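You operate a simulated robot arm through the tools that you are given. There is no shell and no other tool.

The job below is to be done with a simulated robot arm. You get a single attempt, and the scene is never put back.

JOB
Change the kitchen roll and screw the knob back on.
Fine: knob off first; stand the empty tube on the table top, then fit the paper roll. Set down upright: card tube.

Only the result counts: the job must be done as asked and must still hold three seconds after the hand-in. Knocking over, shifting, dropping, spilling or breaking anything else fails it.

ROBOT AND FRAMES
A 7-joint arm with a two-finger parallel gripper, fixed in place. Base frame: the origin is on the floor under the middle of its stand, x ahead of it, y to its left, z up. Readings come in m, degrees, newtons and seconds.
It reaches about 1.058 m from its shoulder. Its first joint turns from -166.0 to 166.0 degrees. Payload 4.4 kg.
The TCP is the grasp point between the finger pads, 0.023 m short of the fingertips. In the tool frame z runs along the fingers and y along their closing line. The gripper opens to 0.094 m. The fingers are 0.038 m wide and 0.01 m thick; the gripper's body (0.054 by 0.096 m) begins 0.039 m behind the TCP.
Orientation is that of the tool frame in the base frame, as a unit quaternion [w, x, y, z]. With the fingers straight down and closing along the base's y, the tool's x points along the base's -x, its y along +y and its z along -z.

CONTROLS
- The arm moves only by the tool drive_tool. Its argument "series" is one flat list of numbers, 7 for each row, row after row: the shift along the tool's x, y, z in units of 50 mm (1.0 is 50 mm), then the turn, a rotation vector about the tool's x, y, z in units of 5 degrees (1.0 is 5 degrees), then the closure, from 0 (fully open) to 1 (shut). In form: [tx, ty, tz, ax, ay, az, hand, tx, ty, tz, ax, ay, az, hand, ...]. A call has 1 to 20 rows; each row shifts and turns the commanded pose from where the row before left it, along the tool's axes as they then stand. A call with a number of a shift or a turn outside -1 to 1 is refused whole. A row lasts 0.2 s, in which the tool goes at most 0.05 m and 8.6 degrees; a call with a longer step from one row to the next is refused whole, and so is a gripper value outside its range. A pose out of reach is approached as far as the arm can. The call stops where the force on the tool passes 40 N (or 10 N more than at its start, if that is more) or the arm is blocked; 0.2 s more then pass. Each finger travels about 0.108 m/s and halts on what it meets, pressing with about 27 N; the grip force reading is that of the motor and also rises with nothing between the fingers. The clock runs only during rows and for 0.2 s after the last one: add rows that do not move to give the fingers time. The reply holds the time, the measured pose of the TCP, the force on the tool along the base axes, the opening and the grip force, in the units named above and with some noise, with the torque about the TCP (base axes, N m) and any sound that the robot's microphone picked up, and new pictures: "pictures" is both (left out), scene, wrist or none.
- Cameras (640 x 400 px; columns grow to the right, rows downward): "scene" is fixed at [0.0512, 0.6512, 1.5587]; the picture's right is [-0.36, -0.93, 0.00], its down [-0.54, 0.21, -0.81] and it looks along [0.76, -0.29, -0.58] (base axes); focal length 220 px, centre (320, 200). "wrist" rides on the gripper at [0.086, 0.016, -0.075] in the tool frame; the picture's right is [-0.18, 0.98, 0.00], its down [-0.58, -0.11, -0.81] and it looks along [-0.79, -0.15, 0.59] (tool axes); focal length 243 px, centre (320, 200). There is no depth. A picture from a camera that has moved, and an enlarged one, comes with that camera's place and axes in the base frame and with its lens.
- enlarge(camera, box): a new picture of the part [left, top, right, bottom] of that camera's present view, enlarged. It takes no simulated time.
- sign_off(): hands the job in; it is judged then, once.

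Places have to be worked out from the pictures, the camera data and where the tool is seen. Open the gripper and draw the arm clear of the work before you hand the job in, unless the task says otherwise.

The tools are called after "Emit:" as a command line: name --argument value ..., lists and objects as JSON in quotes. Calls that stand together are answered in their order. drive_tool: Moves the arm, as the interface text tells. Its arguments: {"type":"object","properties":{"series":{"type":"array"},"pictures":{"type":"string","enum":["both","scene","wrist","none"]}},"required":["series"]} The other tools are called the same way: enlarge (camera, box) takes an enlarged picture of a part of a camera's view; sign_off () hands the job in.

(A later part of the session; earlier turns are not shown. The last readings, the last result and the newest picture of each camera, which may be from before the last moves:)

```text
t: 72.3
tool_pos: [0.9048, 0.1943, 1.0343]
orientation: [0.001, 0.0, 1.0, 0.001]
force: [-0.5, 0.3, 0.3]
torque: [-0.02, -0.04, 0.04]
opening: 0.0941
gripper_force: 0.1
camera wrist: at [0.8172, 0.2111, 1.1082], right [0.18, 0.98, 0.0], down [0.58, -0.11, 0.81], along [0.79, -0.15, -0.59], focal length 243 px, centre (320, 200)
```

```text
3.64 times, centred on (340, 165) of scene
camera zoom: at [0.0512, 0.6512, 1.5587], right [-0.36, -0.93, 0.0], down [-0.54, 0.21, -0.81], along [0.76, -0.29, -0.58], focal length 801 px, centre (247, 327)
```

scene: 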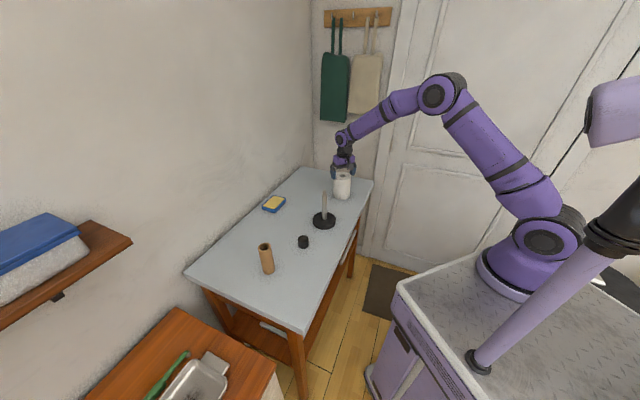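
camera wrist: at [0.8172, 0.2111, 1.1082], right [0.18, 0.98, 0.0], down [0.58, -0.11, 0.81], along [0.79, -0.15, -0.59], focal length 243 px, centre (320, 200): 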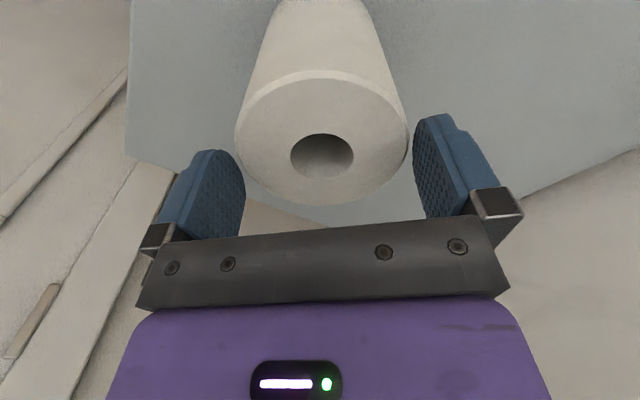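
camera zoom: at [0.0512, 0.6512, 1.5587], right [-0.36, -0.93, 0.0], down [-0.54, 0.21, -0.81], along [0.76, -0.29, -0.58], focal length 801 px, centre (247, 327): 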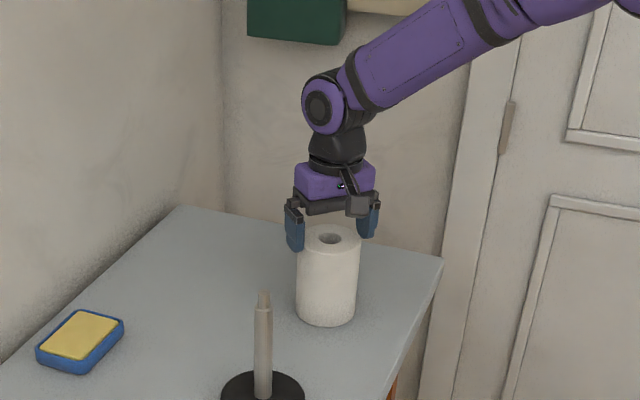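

The fingers straddle the roll cleanly with no force. I'll shift +0.6 mm in y and go down 20 mm more, keeping the palm high enough for the stud later, then close.

Emit:
drive_tool --series '[0, 0.012, 0.1, 0, 0, 0, 0, 0, 0, 0.15, 0, 0, 0, 0, 0, 0, 0.13, 0, 0, 0, 0, 0, 0, 0, 0, 0, 0, 0]' --pictures "wrist"

Emit:
enlarge --camera "wrist" --box '[180, 60, 460, 240]'

```text
t: 73.3
tool_pos: [0.9032, 0.196, 1.0148]
orientation: [0.001, 0.0, 1.0, 0.001]
force: [-0.3, 0.2, -0.3]
torque: [-0.01, -0.01, 0.0]
opening: 0.0941
gripper_force: 0.0
camera wrist: at [0.8172, 0.2112, 1.0879], right [0.18, 0.98, 0.0], down [0.58, -0.11, 0.81], along [0.79, -0.15, -0.59], focal length 243 px, centre (320, 200)
```

wrist: 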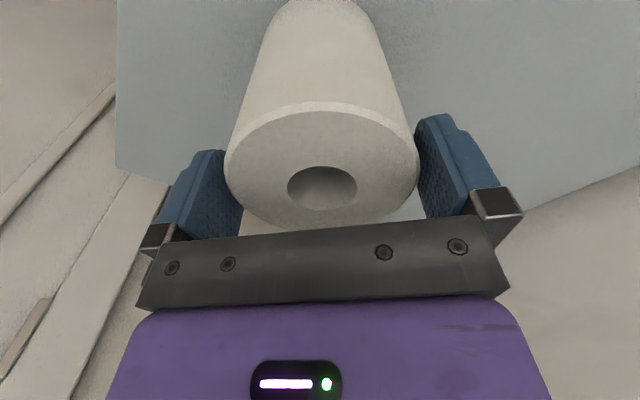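

```text
2.22 times, centred on (320, 150) of wrist
camera zoom: at [0.8172, 0.2112, 1.0879], right [0.18, 0.98, 0.0], down [0.58, -0.11, 0.81], along [0.79, -0.15, -0.59], focal length 539 px, centre (320, 311)
```

zoom: 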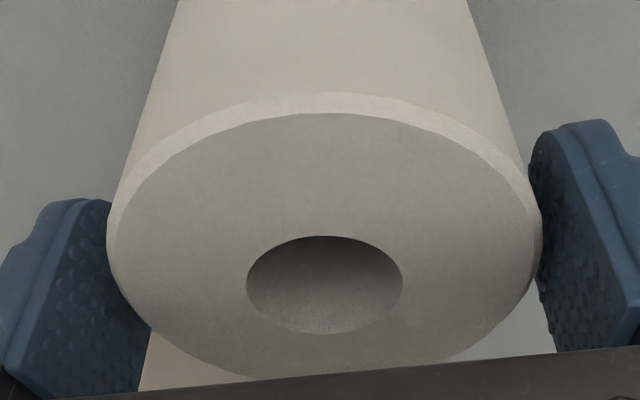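

The roll top is about 4 mm above the TCP. The stud will stick out about 33 mm above a seated roll, so I'll raise the grip 4 mm for palm clearance, centre by 0.8 mm, then close.

Emit:
drive_tool --series '[0, 0.016, -0.08, 0, 0, 0, 0, 0, 0, 0, 0, 0, 0, 0, 0, 0, 0, 0, 0, 0, 0.15, 0, 0, 0, 0, 0, 0, 0.25, 0, 0, 0, 0, 0, 0, 0.25, 0, 0, 0, 0, 0, 0, 0.25]' --pictures "wrist"

Emit:
enlarge --camera "wrist" --box '[180, 60, 460, 240]'

```text
t: 74.7
tool_pos: [0.9033, 0.1962, 1.018]
orientation: [0.001, 0.0, 1.0, 0.0]
force: [0.0, 0.2, -0.1]
torque: [0.01, -0.01, 0.0]
opening: 0.0884
gripper_force: 26.9
camera wrist: at [0.8168, 0.2123, 1.0917], right [0.18, 0.98, 0.0], down [0.58, -0.11, 0.81], along [0.79, -0.15, -0.59], focal length 243 px, centre (320, 200)
```

wrist: 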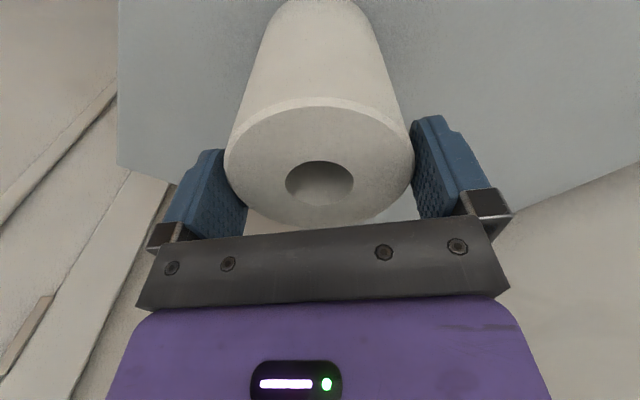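

```text
2.22 times, centred on (320, 150) of wrist
camera zoom: at [0.8168, 0.2123, 1.0917], right [0.18, 0.98, 0.0], down [0.58, -0.11, 0.81], along [0.79, -0.15, -0.59], focal length 539 px, centre (320, 311)
```

zoom: 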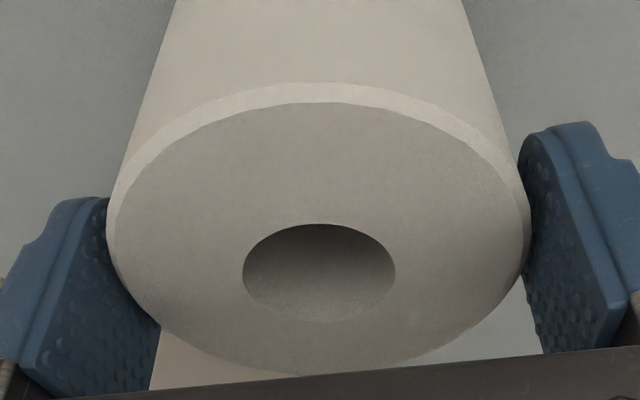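

The roll is held at an 88.4 mm opening with zero net force, so it's centred. I'll lift it a little first to confirm that it comes up cleanly.

Emit:
drive_tool --series '[0, 0, -0.2, 0, 0, 0, 0.25, 0, 0, -0.4, 0, 0, 0, 0.25, 0, 0, 0, 0, 0, 0, 0.25]' --pictures "both"

Emit:
enlarge --camera "scene" --box '[290, 110, 390, 220]'

```text
t: 75.5
tool_pos: [0.9041, 0.1974, 1.049]
orientation: [0.002, 0.0, 1.0, 0.001]
force: [0.4, -0.1, -1.5]
torque: [-0.02, 0.0, 0.01]
opening: 0.0887
gripper_force: 27.4
camera wrist: at [0.8172, 0.2131, 1.1227], right [0.18, 0.98, 0.0], down [0.58, -0.11, 0.81], along [0.79, -0.15, -0.59], focal length 243 px, centre (320, 200)
```

scene: 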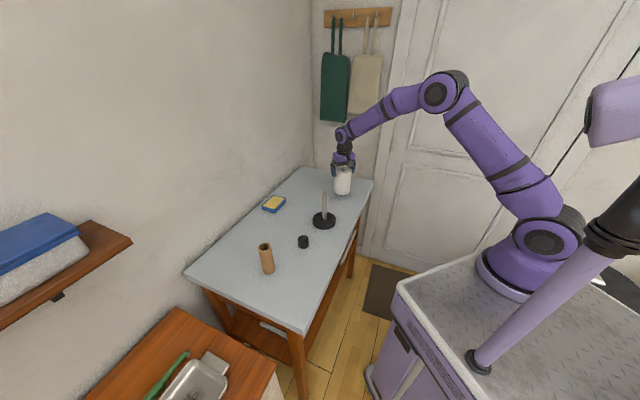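
wrist: 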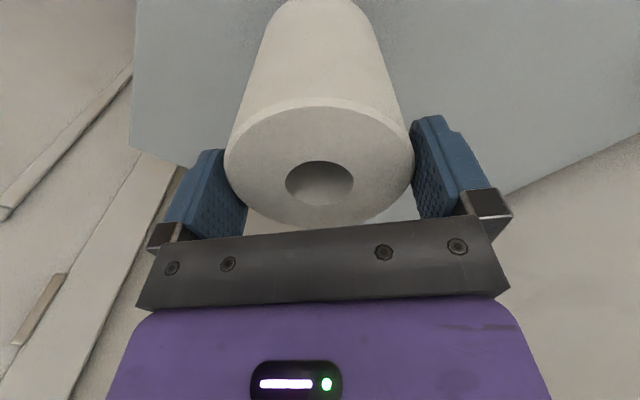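

```text
3.64 times, centred on (340, 165) of scene
camera zoom: at [0.0512, 0.6512, 1.5587], right [-0.36, -0.93, 0.0], down [-0.54, 0.21, -0.81], along [0.76, -0.29, -0.58], focal length 801 px, centre (247, 327)
```

zoom: 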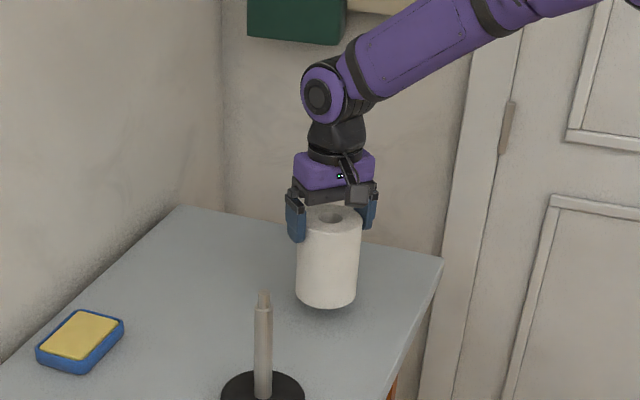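

The roll comes up hanging straight, about 1.5 N. I'll lift to clear the stud and carry it over the spindle.

Emit:
drive_tool --series '[0, 0, -0.7, 0, 0, 0, 0.25, 0, 0, -0.8, 0, 0, 0, 0.25, 0, 0, -0.8, 0, 0, 0, 0.25, 0, 0, -0.7, 0, 0, 0, 0.25, 0, 0, -0.62, 0, 0, 0, 0.25, 0.5, 0.5, 0, 0, 0, 0, 0.25, 0.5, 0.5, 0, 0, 0, 0, 0.25, 0.5, 0.5, 0, 0, 0, 0, 0.25, 0.5, 0.5, 0, 0, 0, 0, 0.25, 0.5, 0.5, 0, 0, 0, 0, 0.25, 0.4, 0.4, 0, 0, 0, 0, 0.25, 0.38, 0.37, 0, 0, 0, 0, 0.25, 0, 0, 0, 0, 0, 0, 0.25]' --pictures "both"

Emit:
enlarge --camera "wrist" --box '[180, 0, 460, 240]'

Emit:
enlarge --camera "scene" --box '[260, 110, 390, 240]'

```text
t: 78.3
tool_pos: [0.7388, 0.3601, 1.2291]
orientation: [0.001, 0.0, 1.0, 0.0]
force: [-0.3, 0.2, -0.7]
torque: [0.01, 0.02, 0.0]
opening: 0.0881
gripper_force: 27.1
camera wrist: at [0.6522, 0.375, 1.3033], right [0.18, 0.98, 0.0], down [0.58, -0.11, 0.81], along [0.79, -0.15, -0.59], focal length 243 px, centre (320, 200)
```

scene: 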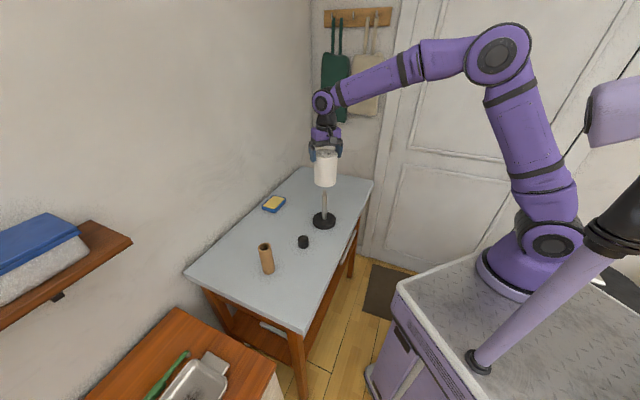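
wrist: 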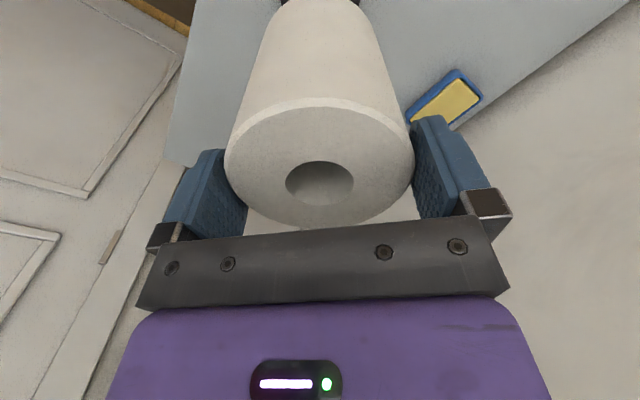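

```text
1.67 times, centred on (320, 120) of wrist
camera zoom: at [0.6522, 0.375, 1.3033], right [0.18, 0.98, 0.0], down [0.58, -0.11, 0.81], along [0.79, -0.15, -0.59], focal length 404 px, centre (320, 333)
```

zoom: 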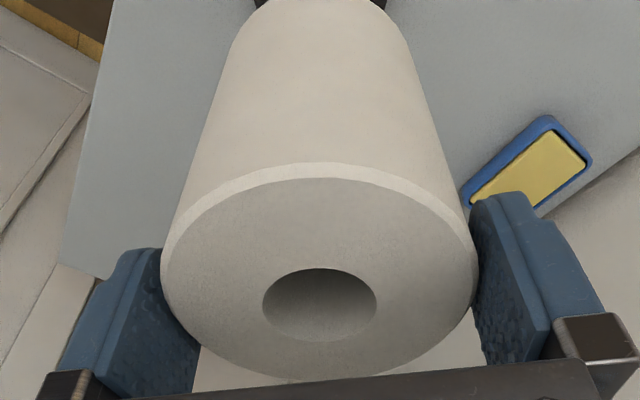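

```text
3.08 times, centred on (325, 175) of scene
camera zoom: at [0.0512, 0.6512, 1.5587], right [-0.36, -0.93, 0.0], down [-0.54, 0.21, -0.81], along [0.76, -0.29, -0.58], focal length 678 px, centre (305, 277)
```

zoom: 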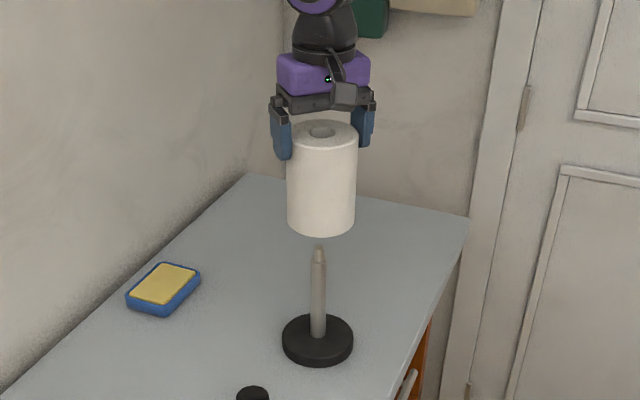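

I'll zoom in further to check the roll's axis against the spindle's axis in the scene view.

Emit:
enlarge --camera "scene" --box '[300, 140, 350, 235]'

Emit:
enlarge --camera "scene" --box '[305, 180, 345, 205]'

```text
4.21 times, centred on (325, 188) of scene
camera zoom: at [0.0512, 0.6512, 1.5587], right [-0.36, -0.93, 0.0], down [-0.54, 0.21, -0.81], along [0.76, -0.29, -0.58], focal length 928 px, centre (299, 253)
```

zoom: 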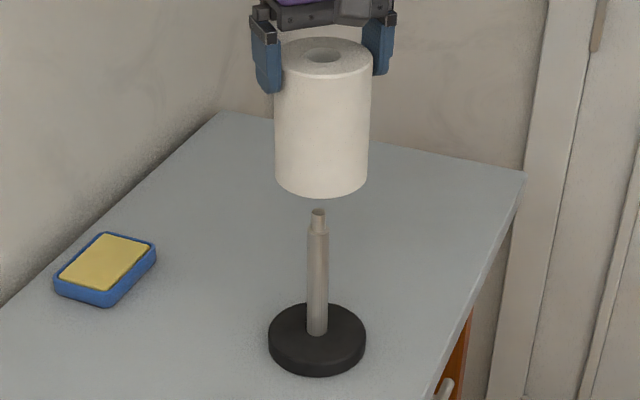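

```text
16.00 times, centred on (325, 192) of scene
camera zoom: at [0.0512, 0.6512, 1.5587], right [-0.36, -0.93, 0.0], down [-0.54, 0.21, -0.81], along [0.76, -0.29, -0.58], focal length 3525 px, centre (240, 320)
```

zoom: 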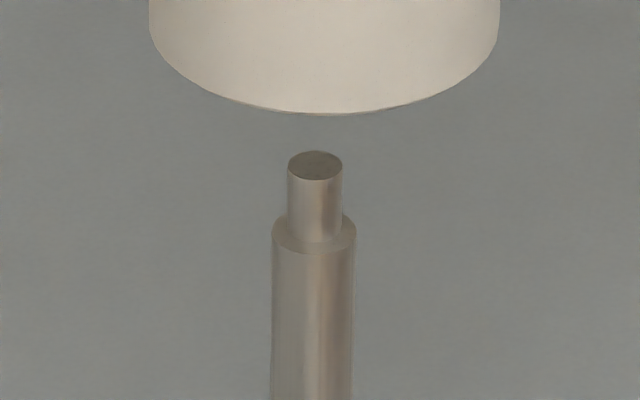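

The roll axis is about 1.9 mm to the image right of the spindle, which is toward -y. I'll shift +1.8 mm in y and +0.6 mm in x, lower 30 mm, and recheck just above the stud.

Emit:
drive_tool --series '[-0.012, 0.036, 0, 0, 0, 0, 0.25, 0, 0, 0.3, 0, 0, 0, 0.25, 0, 0, 0.3, 0, 0, 0, 0.25, 0, 0, 0, 0, 0, 0, 0.25]' --pictures "scene"

Emit:
enlarge --camera "scene" --box '[305, 180, 345, 205]'

```text
t: 79.3
tool_pos: [0.7388, 0.3627, 1.1995]
orientation: [0.001, 0.0, 1.0, 0.001]
force: [0.4, 1.3, -1.3]
torque: [0.04, -0.02, 0.0]
opening: 0.0882
gripper_force: 27.2
```

scene: 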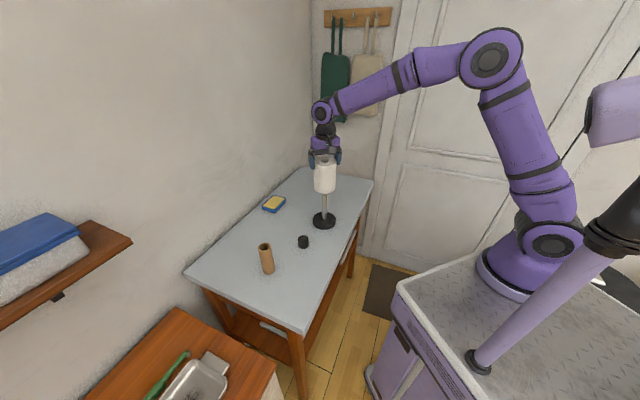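

```text
16.00 times, centred on (325, 192) of scene
camera zoom: at [0.0512, 0.6512, 1.5587], right [-0.36, -0.93, 0.0], down [-0.54, 0.21, -0.81], along [0.76, -0.29, -0.58], focal length 3525 px, centre (240, 320)
```

zoom: 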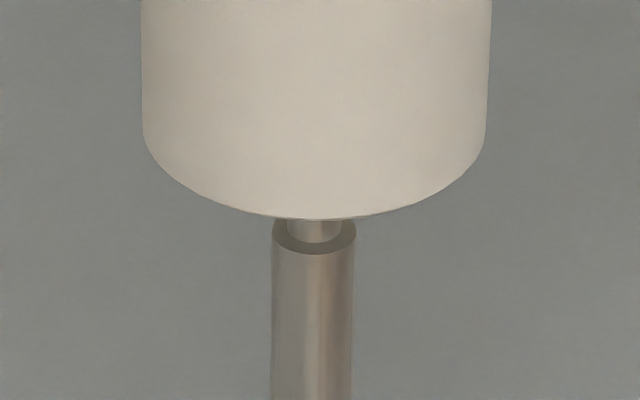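

The roll bottom and spindle now line up (columns 314.5 vs 314). I'll lower in stages, checking the side and vertical forces as the stud enters the core.

Emit:
drive_tool --series '[0, 0, 0.15, 0, 0, 0, 0.25, 0, 0, 0.15, 0, 0, 0, 0.25, 0, 0, 0.15, 0, 0, 0, 0.25, 0, 0, 0, 0, 0, 0, 0.25]' --pictures "scene"

Emit:
enlarge --camera "scene" --box '[290, 140, 360, 240]'

```text
t: 80.3
tool_pos: [0.7394, 0.3627, 1.1771]
orientation: [0.001, -0.001, 1.0, 0.0]
force: [0.6, -0.2, -0.3]
torque: [-0.02, 0.0, 0.04]
opening: 0.0885
gripper_force: 26.7
```

scene: 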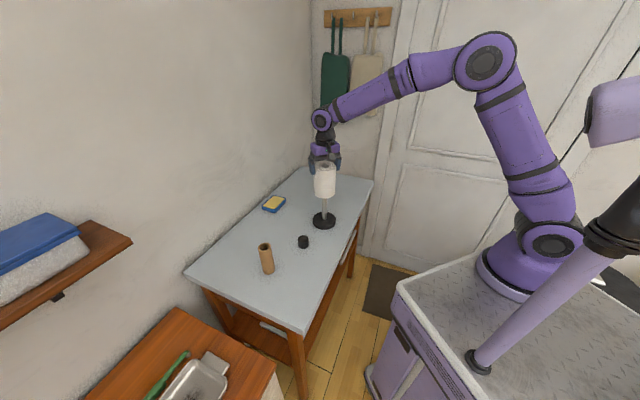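

```text
4.00 times, centred on (325, 190) of scene
camera zoom: at [0.0512, 0.6512, 1.5587], right [-0.36, -0.93, 0.0], down [-0.54, 0.21, -0.81], along [0.76, -0.29, -0.58], focal length 881 px, centre (300, 240)
```

zoom: 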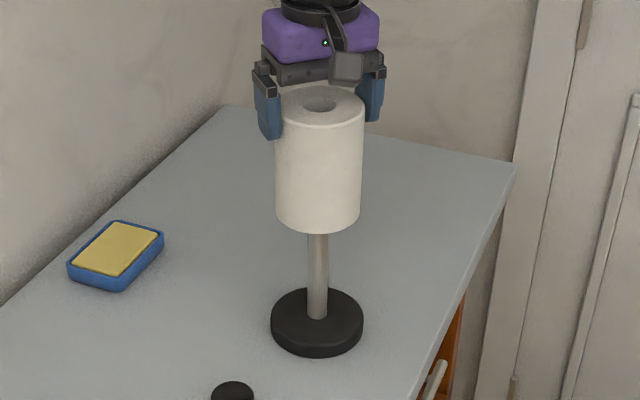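

There's no contact force with the stud inside the core. I'm continuing down 40 mm in small rows.

Emit:
drive_tool --series '[0, 0, 0.15, 0, 0, 0, 0.25, 0, 0, 0.15, 0, 0, 0, 0.25, 0, 0, 0.15, 0, 0, 0, 0.25, 0, 0, 0.15, 0, 0, 0, 0.25, 0, 0, 0.2, 0, 0, 0, 0.25]' --pictures "wrist"

Emit:
enlarge --camera "wrist" --box '[180, 60, 460, 240]'

```text
t: 81.5
tool_pos: [0.7414, 0.3607, 1.1375]
orientation: [0.001, 0.0, 1.0, 0.001]
force: [0.4, -0.1, -1.1]
torque: [-0.02, -0.05, 0.0]
opening: 0.0881
gripper_force: 27.0
camera wrist: at [0.6551, 0.3759, 1.2112], right [0.18, 0.98, 0.0], down [0.58, -0.11, 0.81], along [0.79, -0.15, -0.59], focal length 243 px, centre (320, 200)
```

wrist: 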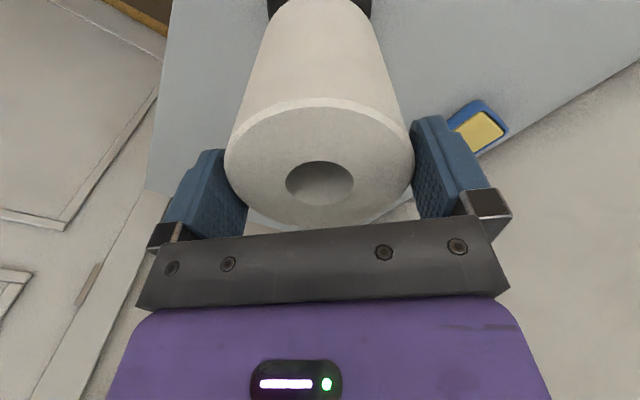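

```text
2.22 times, centred on (320, 150) of wrist
camera zoom: at [0.6551, 0.3759, 1.2112], right [0.18, 0.98, 0.0], down [0.58, -0.11, 0.81], along [0.79, -0.15, -0.59], focal length 539 px, centre (320, 311)
```

zoom: 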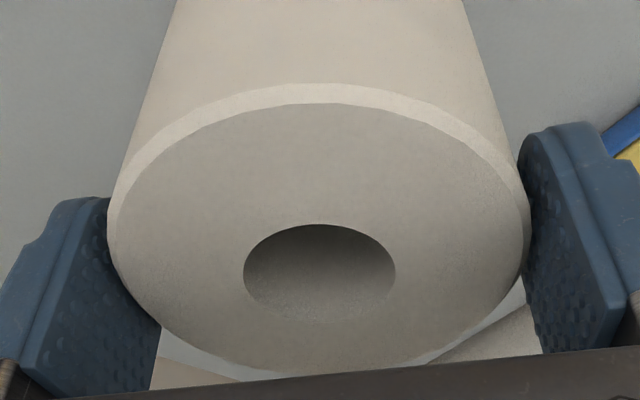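

All is free so far. I'll lower another 45 mm.

Emit:
drive_tool --series '[0, 0, 0.2, 0, 0, 0, 0.25, 0, 0, 0.2, 0, 0, 0, 0.25, 0, 0, 0.2, 0, 0, 0, 0.25, 0, 0, 0.3, 0, 0, 0, 0.25]' --pictures "wrist"

Emit:
enlarge --camera "wrist" --box '[180, 60, 460, 240]'

```text
t: 82.5
tool_pos: [0.739, 0.3608, 1.0921]
orientation: [0.001, 0.001, 1.0, 0.001]
force: [0.4, 0.1, -0.2]
torque: [-0.01, -0.01, 0.01]
opening: 0.0882
gripper_force: 26.6
camera wrist: at [0.653, 0.3762, 1.1649], right [0.18, 0.98, 0.0], down [0.58, -0.11, 0.81], along [0.79, -0.15, -0.59], focal length 243 px, centre (320, 200)
```

wrist: 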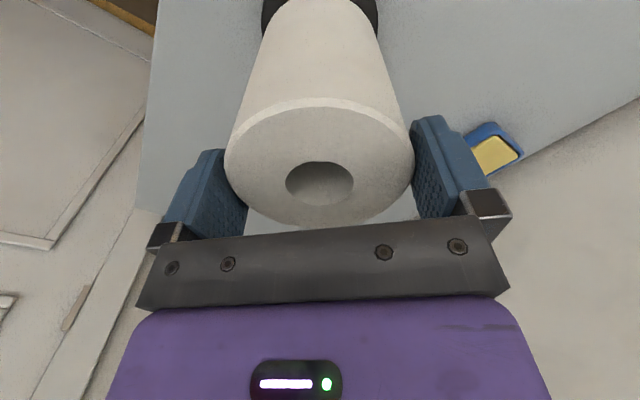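

```text
2.22 times, centred on (320, 150) of wrist
camera zoom: at [0.653, 0.3762, 1.1649], right [0.18, 0.98, 0.0], down [0.58, -0.11, 0.81], along [0.79, -0.15, -0.59], focal length 539 px, centre (320, 311)
```

zoom: 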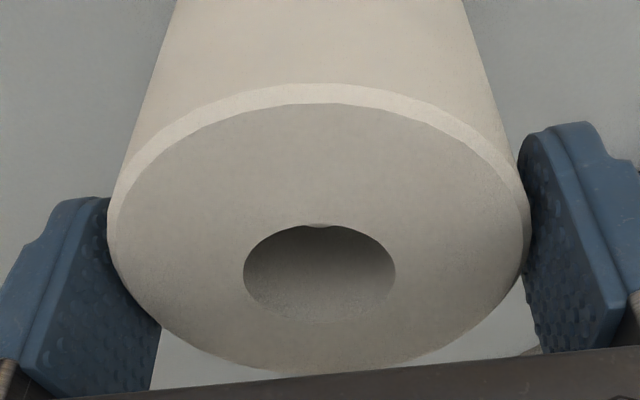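

The stud top is just appearing inside the core, centred left to right. I'm lowering 30 mm more.

Emit:
drive_tool --series '[0, 0, 0.15, 0, 0, 0, 0.25, 0, 0, 0.15, 0, 0, 0, 0.25, 0, 0, 0.15, 0, 0, 0, 0.25, 0, 0, 0.15, 0, 0, 0, 0.25]' --pictures "both"

Emit:
enlarge --camera "wrist" --box '[180, 60, 460, 240]'

Emit:
enlarge --camera "scene" --box '[290, 150, 360, 240]'

```text
t: 83.5
tool_pos: [0.7394, 0.3624, 1.0618]
orientation: [0.001, 0.001, 1.0, 0.001]
force: [-0.2, 0.3, -1.6]
torque: [-0.02, 0.0, 0.01]
opening: 0.088
gripper_force: 27.4
camera wrist: at [0.6538, 0.378, 1.1355], right [0.18, 0.98, 0.0], down [0.58, -0.11, 0.81], along [0.79, -0.15, -0.59], focal length 243 px, centre (320, 200)
```

scene: 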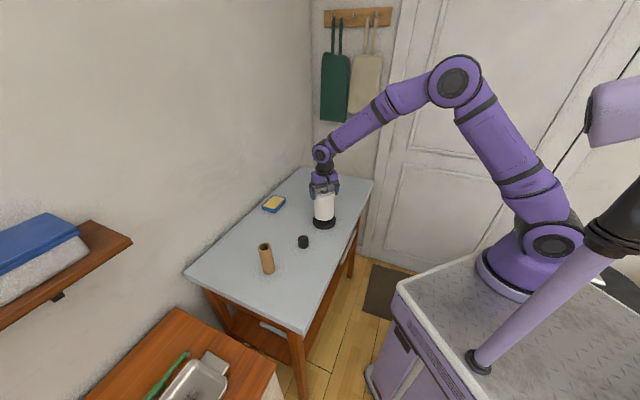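
wrist: 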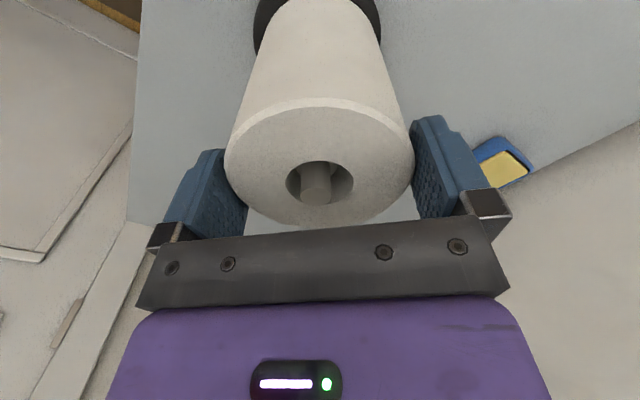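

```text
2.22 times, centred on (320, 150) of wrist
camera zoom: at [0.6538, 0.378, 1.1355], right [0.18, 0.98, 0.0], down [0.58, -0.11, 0.81], along [0.79, -0.15, -0.59], focal length 539 px, centre (320, 311)
```

zoom: 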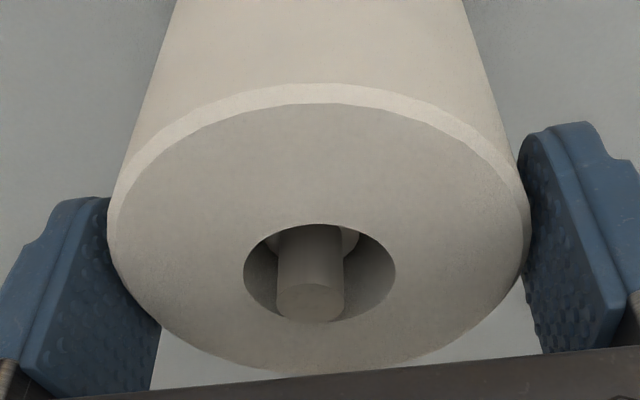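

```text
4.44 times, centred on (325, 195) of scene
camera zoom: at [0.0512, 0.6512, 1.5587], right [-0.36, -0.93, 0.0], down [-0.54, 0.21, -0.81], along [0.76, -0.29, -0.58], focal length 979 px, centre (298, 222)
```

zoom: 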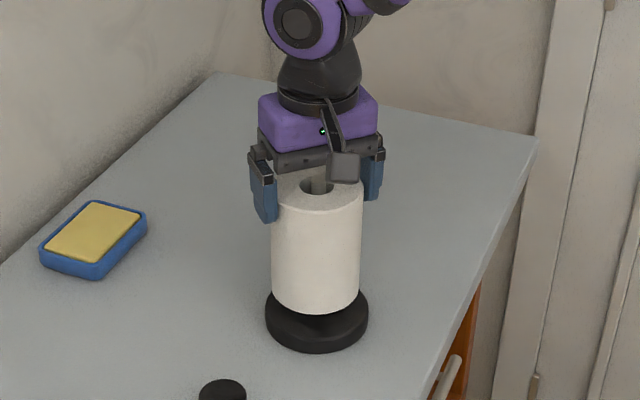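

The stud is about 1.8 mm toward -y within the core and 8 mm above the TCP, leaving about 6 mm of palm margin at seating. I'll shift -1.5 mm in y, lower 15 mm, then feel for the base.

Emit:
drive_tool --series '[0, -0.03, 0, 0, 0, 0, 0.25, 0, 0, 0.1, 0, 0, 0, 0.25, 0, 0, 0.1, 0, 0, 0, 0.25, 0, 0, 0.1, 0, 0, 0, 0.25, 0, 0, 0, 0, 0, 0, 0.25]' --pictures "none"

Emit:
drive_tool --series '[0, 0, 0.04, 0, 0, 0, 0.25, 0, 0, 0.04, 0, 0, 0, 0.25]' --pictures "wrist"

Emit:
enlarge --camera "scene" --box '[300, 195, 350, 235]'

```text
t: 84.7
tool_pos: [0.7404, 0.3621, 1.0472]
orientation: [0.0, 0.0, 1.0, 0.001]
force: [-0.9, -0.7, -1.6]
torque: [0.0, -0.02, 0.01]
opening: 0.0881
gripper_force: 26.6
```

```text
t: 85.3
tool_pos: [0.7394, 0.3623, 1.0434]
orientation: [0.0, 0.0, 1.0, 0.001]
force: [0.8, 0.0, -0.8]
torque: [-0.01, -0.01, -0.03]
opening: 0.0883
gripper_force: 26.9
camera wrist: at [0.6536, 0.3767, 1.1173], right [0.18, 0.98, 0.0], down [0.58, -0.11, 0.81], along [0.79, -0.15, -0.59], focal length 243 px, centre (320, 200)
```

wrist: 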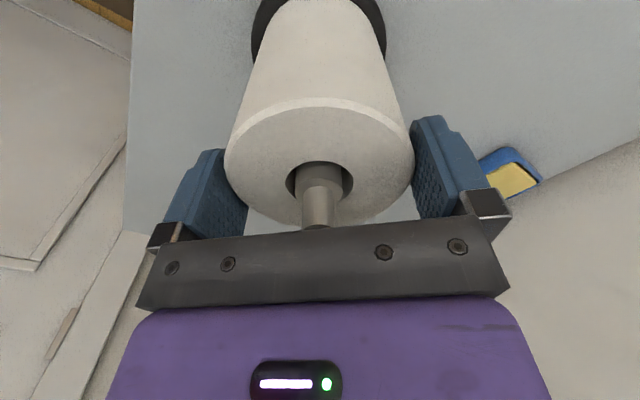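

```text
10.00 times, centred on (325, 215) of scene
camera zoom: at [0.0512, 0.6512, 1.5587], right [-0.36, -0.93, 0.0], down [-0.54, 0.21, -0.81], along [0.76, -0.29, -0.58], focal length 2203 px, centre (270, 50)
```

zoom: 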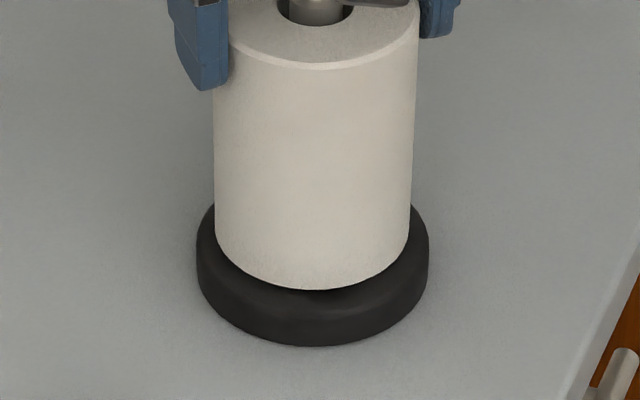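

The roll is just above the base with a visible thin gap. I'll go on in 1–2 mm rows until contact.

Emit:
drive_tool --series '[0, 0, 0.03, 0, 0, 0, 0.25, 0, 0, 0.03, 0, 0, 0, 0.25]' --pictures "none"

Emit:
drive_tool --series '[0, 0, 0.02, 0, 0, 0, 0.25, 0, 0, 0.02, 0, 0, 0, 0.25]' --pictures "none"

```text
t: 85.9
tool_pos: [0.7398, 0.3599, 1.0398]
orientation: [0.0, -0.001, 1.0, 0.001]
force: [-0.1, -1.1, 0.4]
torque: [-0.17, 0.01, -0.03]
opening: 0.0884
gripper_force: 26.8
```

```text
t: 86.5
tool_pos: [0.7383, 0.359, 1.0396]
orientation: [0.001, 0.0, 1.0, 0.002]
force: [-3.3, -0.2, 22.9]
torque: [-0.41, 0.17, -0.37]
opening: 0.088
gripper_force: 27.2
```

The roll is seated on the base (fz 23 N at TCP z≈1.039). I'll ease off to near zero load and check it before opening.

Emit:
drive_tool --series '[0, 0, -0.03, 0, 0, 0, 0.25, 0, 0, 0, 0, 0, 0, 0.25]' --pictures "none"

```text
t: 87.1
tool_pos: [0.7399, 0.3606, 1.0404]
orientation: [0.002, 0.0, 1.0, 0.0]
force: [0.0, 0.4, 13.7]
torque: [-0.08, -0.43, -0.06]
opening: 0.0883
gripper_force: 26.9
```

Emit:
drive_tool --series '[0, 0, -0.02, 0, 0, 0, 0.25, 0, 0, 0, 0, 0, 0, 0.25]' --pictures "both"

Emit:
enlarge --camera "scene" --box '[300, 175, 350, 235]'

```text
t: 87.7
tool_pos: [0.7397, 0.3587, 1.0386]
orientation: [0.001, 0.0, 1.0, 0.0]
force: [1.6, 1.0, 2.5]
torque: [-0.02, -0.29, 0.04]
opening: 0.0883
gripper_force: 27.4
camera wrist: at [0.6529, 0.3752, 1.1135], right [0.18, 0.98, 0.0], down [0.58, -0.11, 0.81], along [0.79, -0.15, -0.59], focal length 243 px, centre (320, 200)
```

scene: 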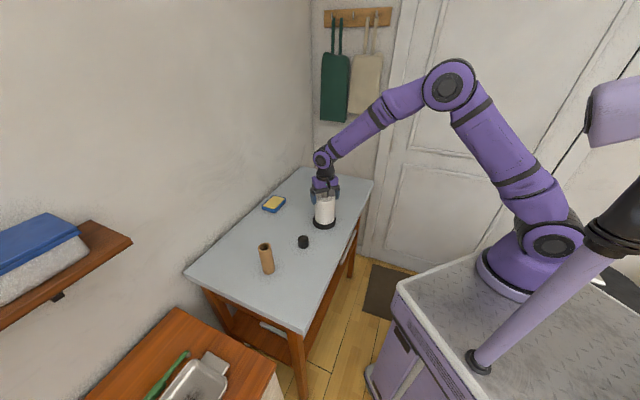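
wrist: 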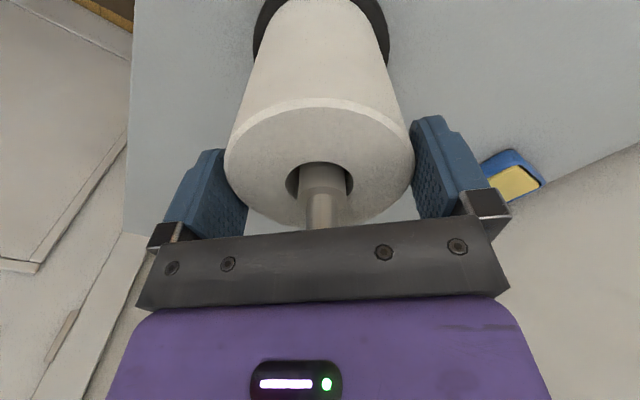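

```text
6.67 times, centred on (325, 205) of scene
camera zoom: at [0.0512, 0.6512, 1.5587], right [-0.36, -0.93, 0.0], down [-0.54, 0.21, -0.81], along [0.76, -0.29, -0.58], focal length 1469 px, centre (287, 167)
```

zoom: 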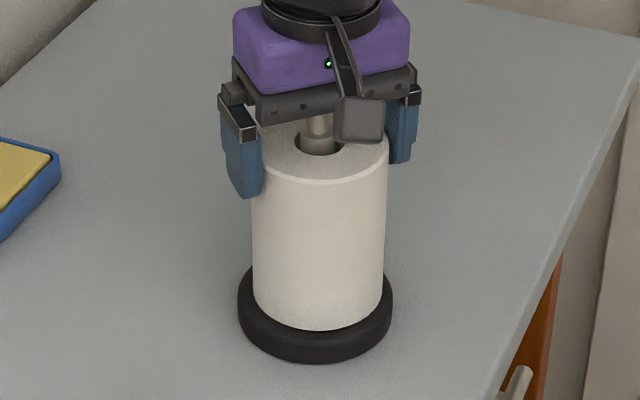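

The residual load is about 2.5 N and the roll sits on the base around the spindle. I'll open the fingers.

Emit:
drive_tool --series '[0, 0, 0, 0, 0, 0, 0.05, 0, 0, 0, 0, 0, 0, 0, 0, 0, 0, 0, 0, 0, 0, 0, 0, 0, 0, 0, 0, 0]' --pictures "wrist"

Emit:
enlarge --camera "wrist" --box '[180, 60, 460, 240]'

```text
t: 88.7
tool_pos: [0.7398, 0.3601, 1.0399]
orientation: [0.001, 0.0, 1.0, 0.001]
force: [-0.2, 0.6, -0.2]
torque: [0.0, -0.01, 0.05]
opening: 0.094
gripper_force: 0.1
camera wrist: at [0.653, 0.3754, 1.114], right [0.18, 0.98, 0.0], down [0.58, -0.11, 0.81], along [0.79, -0.15, -0.59], focal length 243 px, centre (320, 200)
```

wrist: 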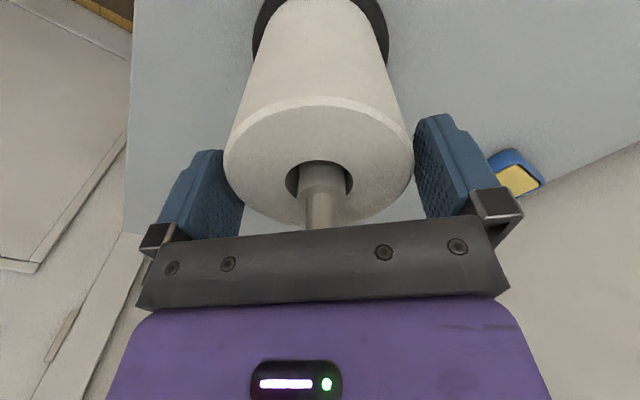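

```text
2.22 times, centred on (320, 150) of wrist
camera zoom: at [0.653, 0.3754, 1.114], right [0.18, 0.98, 0.0], down [0.58, -0.11, 0.81], along [0.79, -0.15, -0.59], focal length 539 px, centre (320, 311)
```

zoom: 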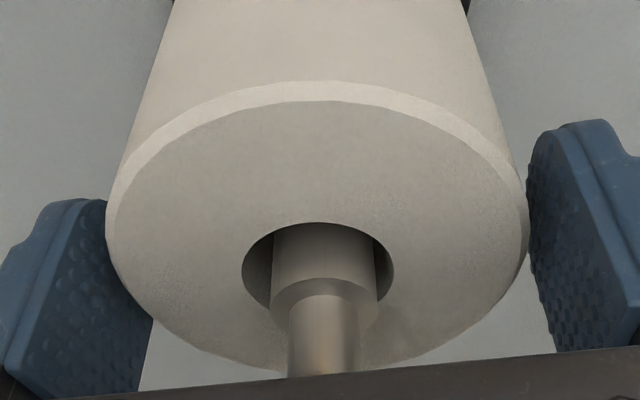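

The roll is released and standing on the holder. I'll rise straight up, then move over to the knob.

Emit:
drive_tool --series '[0, 0, -0.1, 0, 0, 0, 0, 0, 0, -0.2, 0, 0, 0, 0, 0, 0, -0.4, 0, 0, 0, 0, 0, 0, -0.7, 0, 0, 0, 0, 0, 0, -0.7, 0, 0, 0, 0, 0, 0, -0.7, 0, 0, 0, 0, 0.49, 0.6525, 0, 0, 0, 0, 0, 0.49, 0.6525, 0, 0, 0, 0, 0, 0.49, 0.6525, 0, 0, 0, 0, 0, 0.49, 0.6525, 0, 0, 0, 0, 0, 0, 0, 0.74, 0, 0, 0, 0, 0, 0, 0.74, 0, 0, 0, 0, 0, 0, 0.72, 0, 0, 0, 0, 0, 0, 0, 0, 0, 0, 0]' --pictures "both"

Emit:
enlarge --camera "wrist" --box '[260, 0, 380, 120]'

Emit:
enlarge --camera "scene" --box '[240, 160, 370, 280]'

```text
t: 91.7
tool_pos: [0.6425, 0.4899, 1.0717]
orientation: [0.0, -0.001, 1.0, 0.001]
force: [0.0, 0.3, 0.7]
torque: [0.0, -0.05, 0.01]
opening: 0.0938
gripper_force: 0.0
camera wrist: at [0.5557, 0.5046, 1.1454], right [0.18, 0.98, 0.0], down [0.58, -0.11, 0.81], along [0.79, -0.15, -0.59], focal length 243 px, centre (320, 200)
```

scene: 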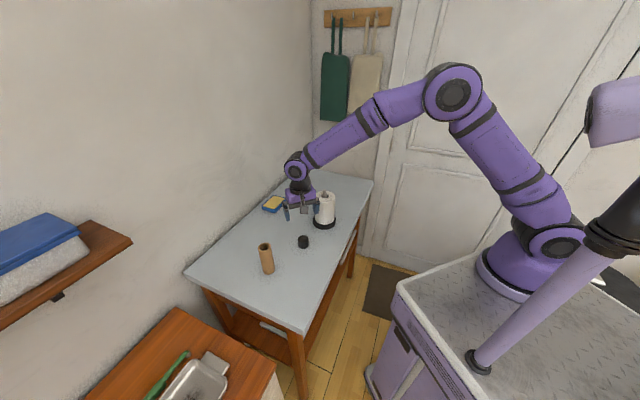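
wrist: 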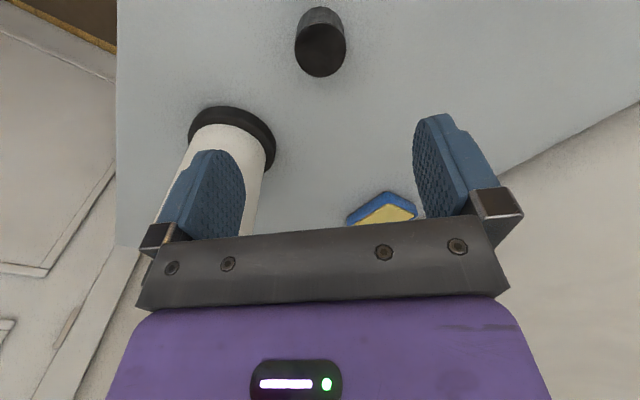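

```text
3.33 times, centred on (320, 60) of wrist
camera zoom: at [0.5557, 0.5046, 1.1454], right [0.18, 0.98, 0.0], down [0.58, -0.11, 0.81], along [0.79, -0.15, -0.59], focal length 809 px, centre (320, 667)
```

zoom: 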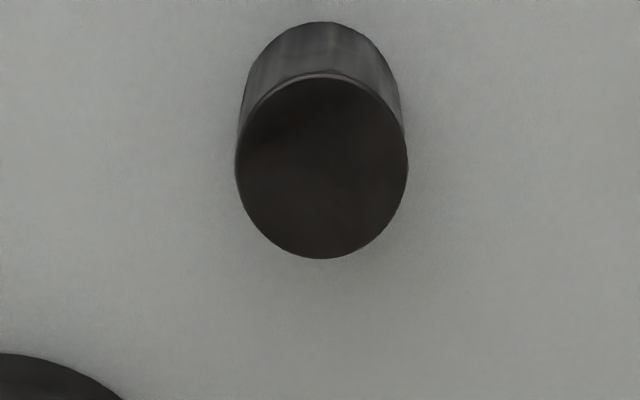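

```text
3.33 times, centred on (305, 220) of scene
camera zoom: at [0.0512, 0.6512, 1.5587], right [-0.36, -0.93, 0.0], down [-0.54, 0.21, -0.81], along [0.76, -0.29, -0.58], focal length 734 px, centre (370, 133)
```

zoom: 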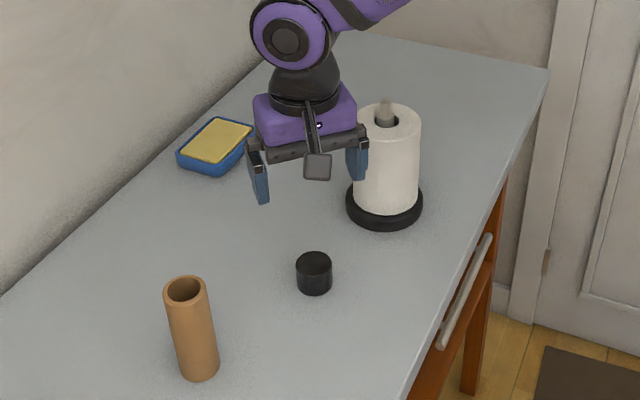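

The knob is right under the TCP line, within half a millimetre. I'll descend to TCP z≈0.928, which puts the fingertips about 5 mm above the table, and check before closing.

Emit:
drive_tool --series '[0, 0, 0.7, 0, 0, 0, 0, 0, 0, 0.8, 0, 0, 0, 0, 0, 0, 0.8, 0, 0, 0, 0, 0, 0, 0.4, 0, 0, 0, 0, 0, 0, 0.15, 0, 0, 0, 0, 0, 0, 0, 0, 0, 0, 0]' --pictures "wrist"

Emit:
enlarge --camera "wrist" --box '[220, 80, 440, 240]'

```text
t: 93.1
tool_pos: [0.6423, 0.494, 0.93]
orientation: [0.001, 0.0, 1.0, 0.001]
force: [0.1, 0.3, 0.0]
torque: [0.01, 0.04, 0.02]
opening: 0.0941
gripper_force: 0.0
camera wrist: at [0.5551, 0.5085, 1.0038], right [0.18, 0.98, 0.0], down [0.58, -0.11, 0.81], along [0.79, -0.15, -0.59], focal length 243 px, centre (320, 200)
```

wrist: 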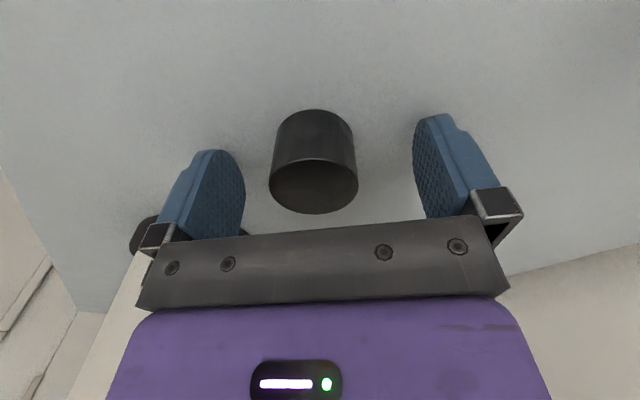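

```text
2.50 times, centred on (330, 160) of wrist
camera zoom: at [0.5551, 0.5085, 1.0038], right [0.18, 0.98, 0.0], down [0.58, -0.11, 0.81], along [0.79, -0.15, -0.59], focal length 606 px, centre (295, 300)
```

zoom: 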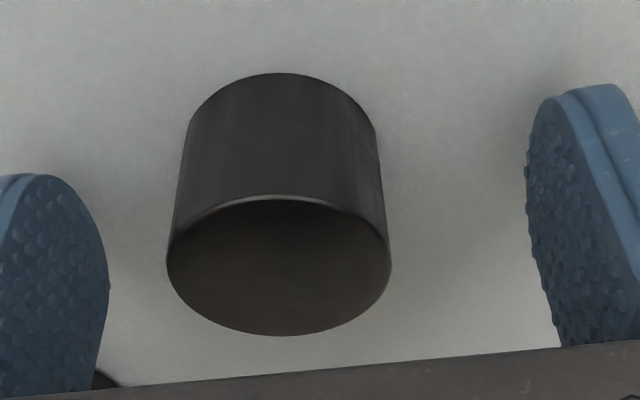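

The TCP has drifted about 3 mm toward +y relative to the knob during the descent. I'll correct by 3 mm and recheck.

Emit:
drive_tool --series '[0, -0.06, 0, 0, 0, 0, 0, 0, 0, 0, 0, 0, 0, 0]' --pictures "wrist"

Emit:
enlarge --camera "wrist" --box '[220, 80, 440, 240]'

```text
t: 93.7
tool_pos: [0.6422, 0.4909, 0.9291]
orientation: [0.001, 0.0, 1.0, 0.001]
force: [-0.2, 0.8, 0.1]
torque: [0.01, -0.01, -0.01]
opening: 0.0942
gripper_force: 0.0
camera wrist: at [0.5552, 0.5046, 1.0031], right [0.18, 0.98, 0.0], down [0.58, -0.11, 0.81], along [0.79, -0.15, -0.59], focal length 243 px, centre (320, 200)
```

wrist: 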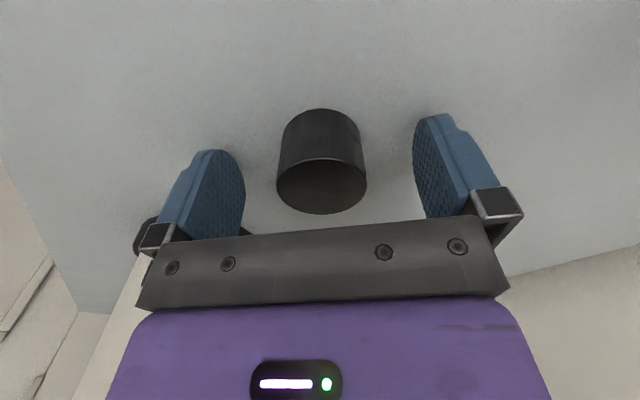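

```text
2.50 times, centred on (330, 160) of wrist
camera zoom: at [0.5552, 0.5046, 1.0031], right [0.18, 0.98, 0.0], down [0.58, -0.11, 0.81], along [0.79, -0.15, -0.59], focal length 606 px, centre (295, 300)
```

zoom: 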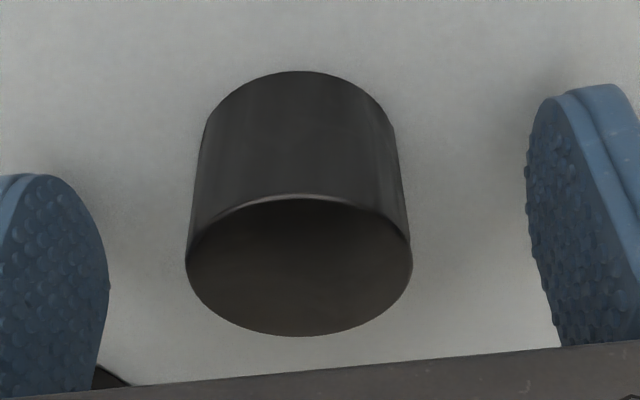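

It's centred now, within 0.7 mm. I'll close on the knob.

Emit:
drive_tool --series '[0, 0.01, 0, 0, 0, 0, 0.3, 0, 0, 0, 0, 0, 0, 0.5, 0, 0, 0, 0, 0, 0, 0.8, 0, 0, 0, 0, 0, 0, 1, 0, 0, 0, 0, 0, 0, 1]' --pictures "wrist"

Emit:
enlarge --camera "wrist" --box '[220, 80, 440, 240]'

```text
t: 94.9
tool_pos: [0.6418, 0.4895, 0.9282]
orientation: [0.001, 0.0, 1.0, 0.001]
force: [-1.1, -0.5, 0.4]
torque: [-0.03, 0.01, -0.01]
opening: 0.0434
gripper_force: 26.6
camera wrist: at [0.5552, 0.5045, 1.0028], right [0.18, 0.98, 0.0], down [0.58, -0.11, 0.81], along [0.79, -0.15, -0.59], focal length 243 px, centre (320, 200)
```

wrist: 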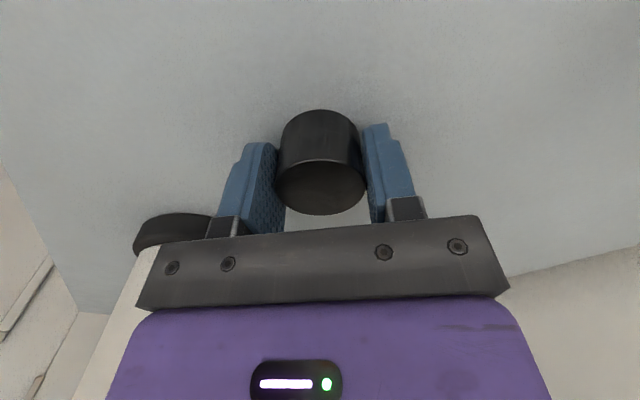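

```text
2.50 times, centred on (330, 160) of wrist
camera zoom: at [0.5552, 0.5045, 1.0028], right [0.18, 0.98, 0.0], down [0.58, -0.11, 0.81], along [0.79, -0.15, -0.59], focal length 606 px, centre (295, 300)
```

zoom: 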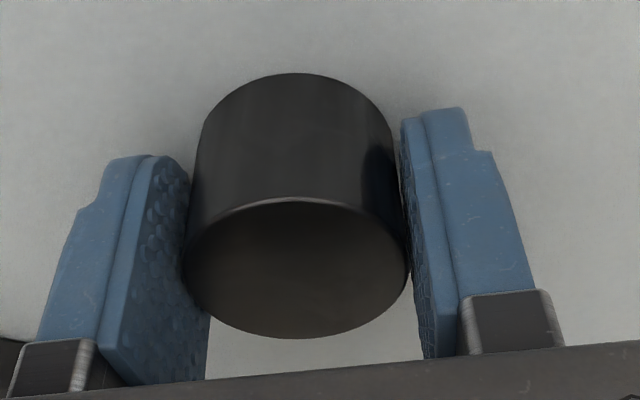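

The knob is gripped at 43.4 mm, but its centre lies about 1.4 mm off the TCP along tool -x. I'll re-grip it here on the table with that offset removed, so that turning stays concentric.

Emit:
drive_tool --series '[0, 0, 0, 0, 0, 0, 0.4, 0, 0, 0, 0, 0, 0, 0.4, -0.028, 0, 0, 0, 0, 0, 0.4, 0, 0, 0, 0, 0, 0, 0.4, 0, 0, 0, 0, 0, 0, 1, 0, 0, 0, 0, 0, 0, 1]' --pictures "wrist"

Emit:
enlarge --camera "wrist" --box '[220, 80, 440, 240]'

```text
t: 96.3
tool_pos: [0.6428, 0.4879, 0.9299]
orientation: [0.001, 0.0, 1.0, 0.001]
force: [-0.2, 0.0, 0.1]
torque: [0.01, 0.0, -0.03]
opening: 0.0436
gripper_force: 26.8
camera wrist: at [0.5568, 0.5037, 1.0025], right [0.18, 0.98, 0.0], down [0.58, -0.11, 0.81], along [0.79, -0.15, -0.59], focal length 243 px, centre (320, 200)
```

wrist: 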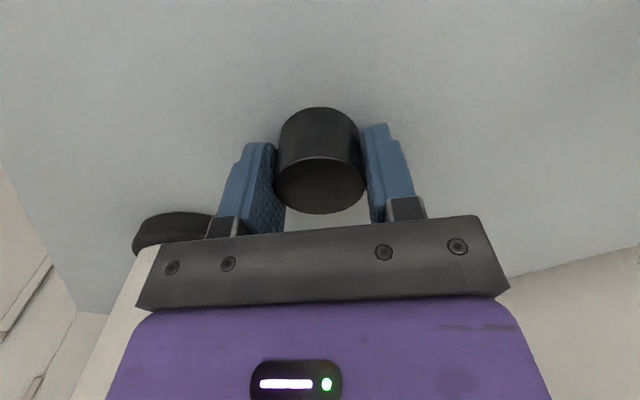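

```text
2.50 times, centred on (330, 160) of wrist
camera zoom: at [0.5568, 0.5037, 1.0025], right [0.18, 0.98, 0.0], down [0.58, -0.11, 0.81], along [0.79, -0.15, -0.59], focal length 606 px, centre (295, 300)
```

zoom: 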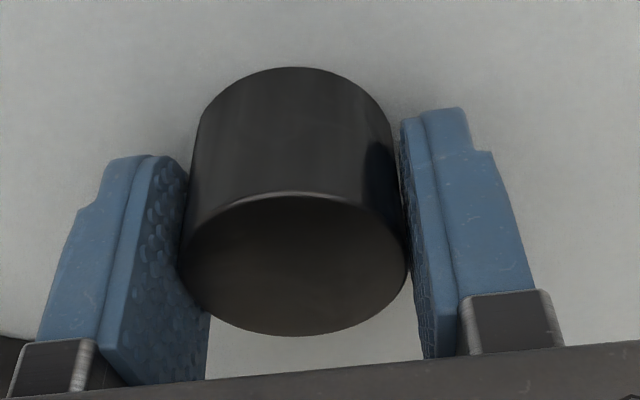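

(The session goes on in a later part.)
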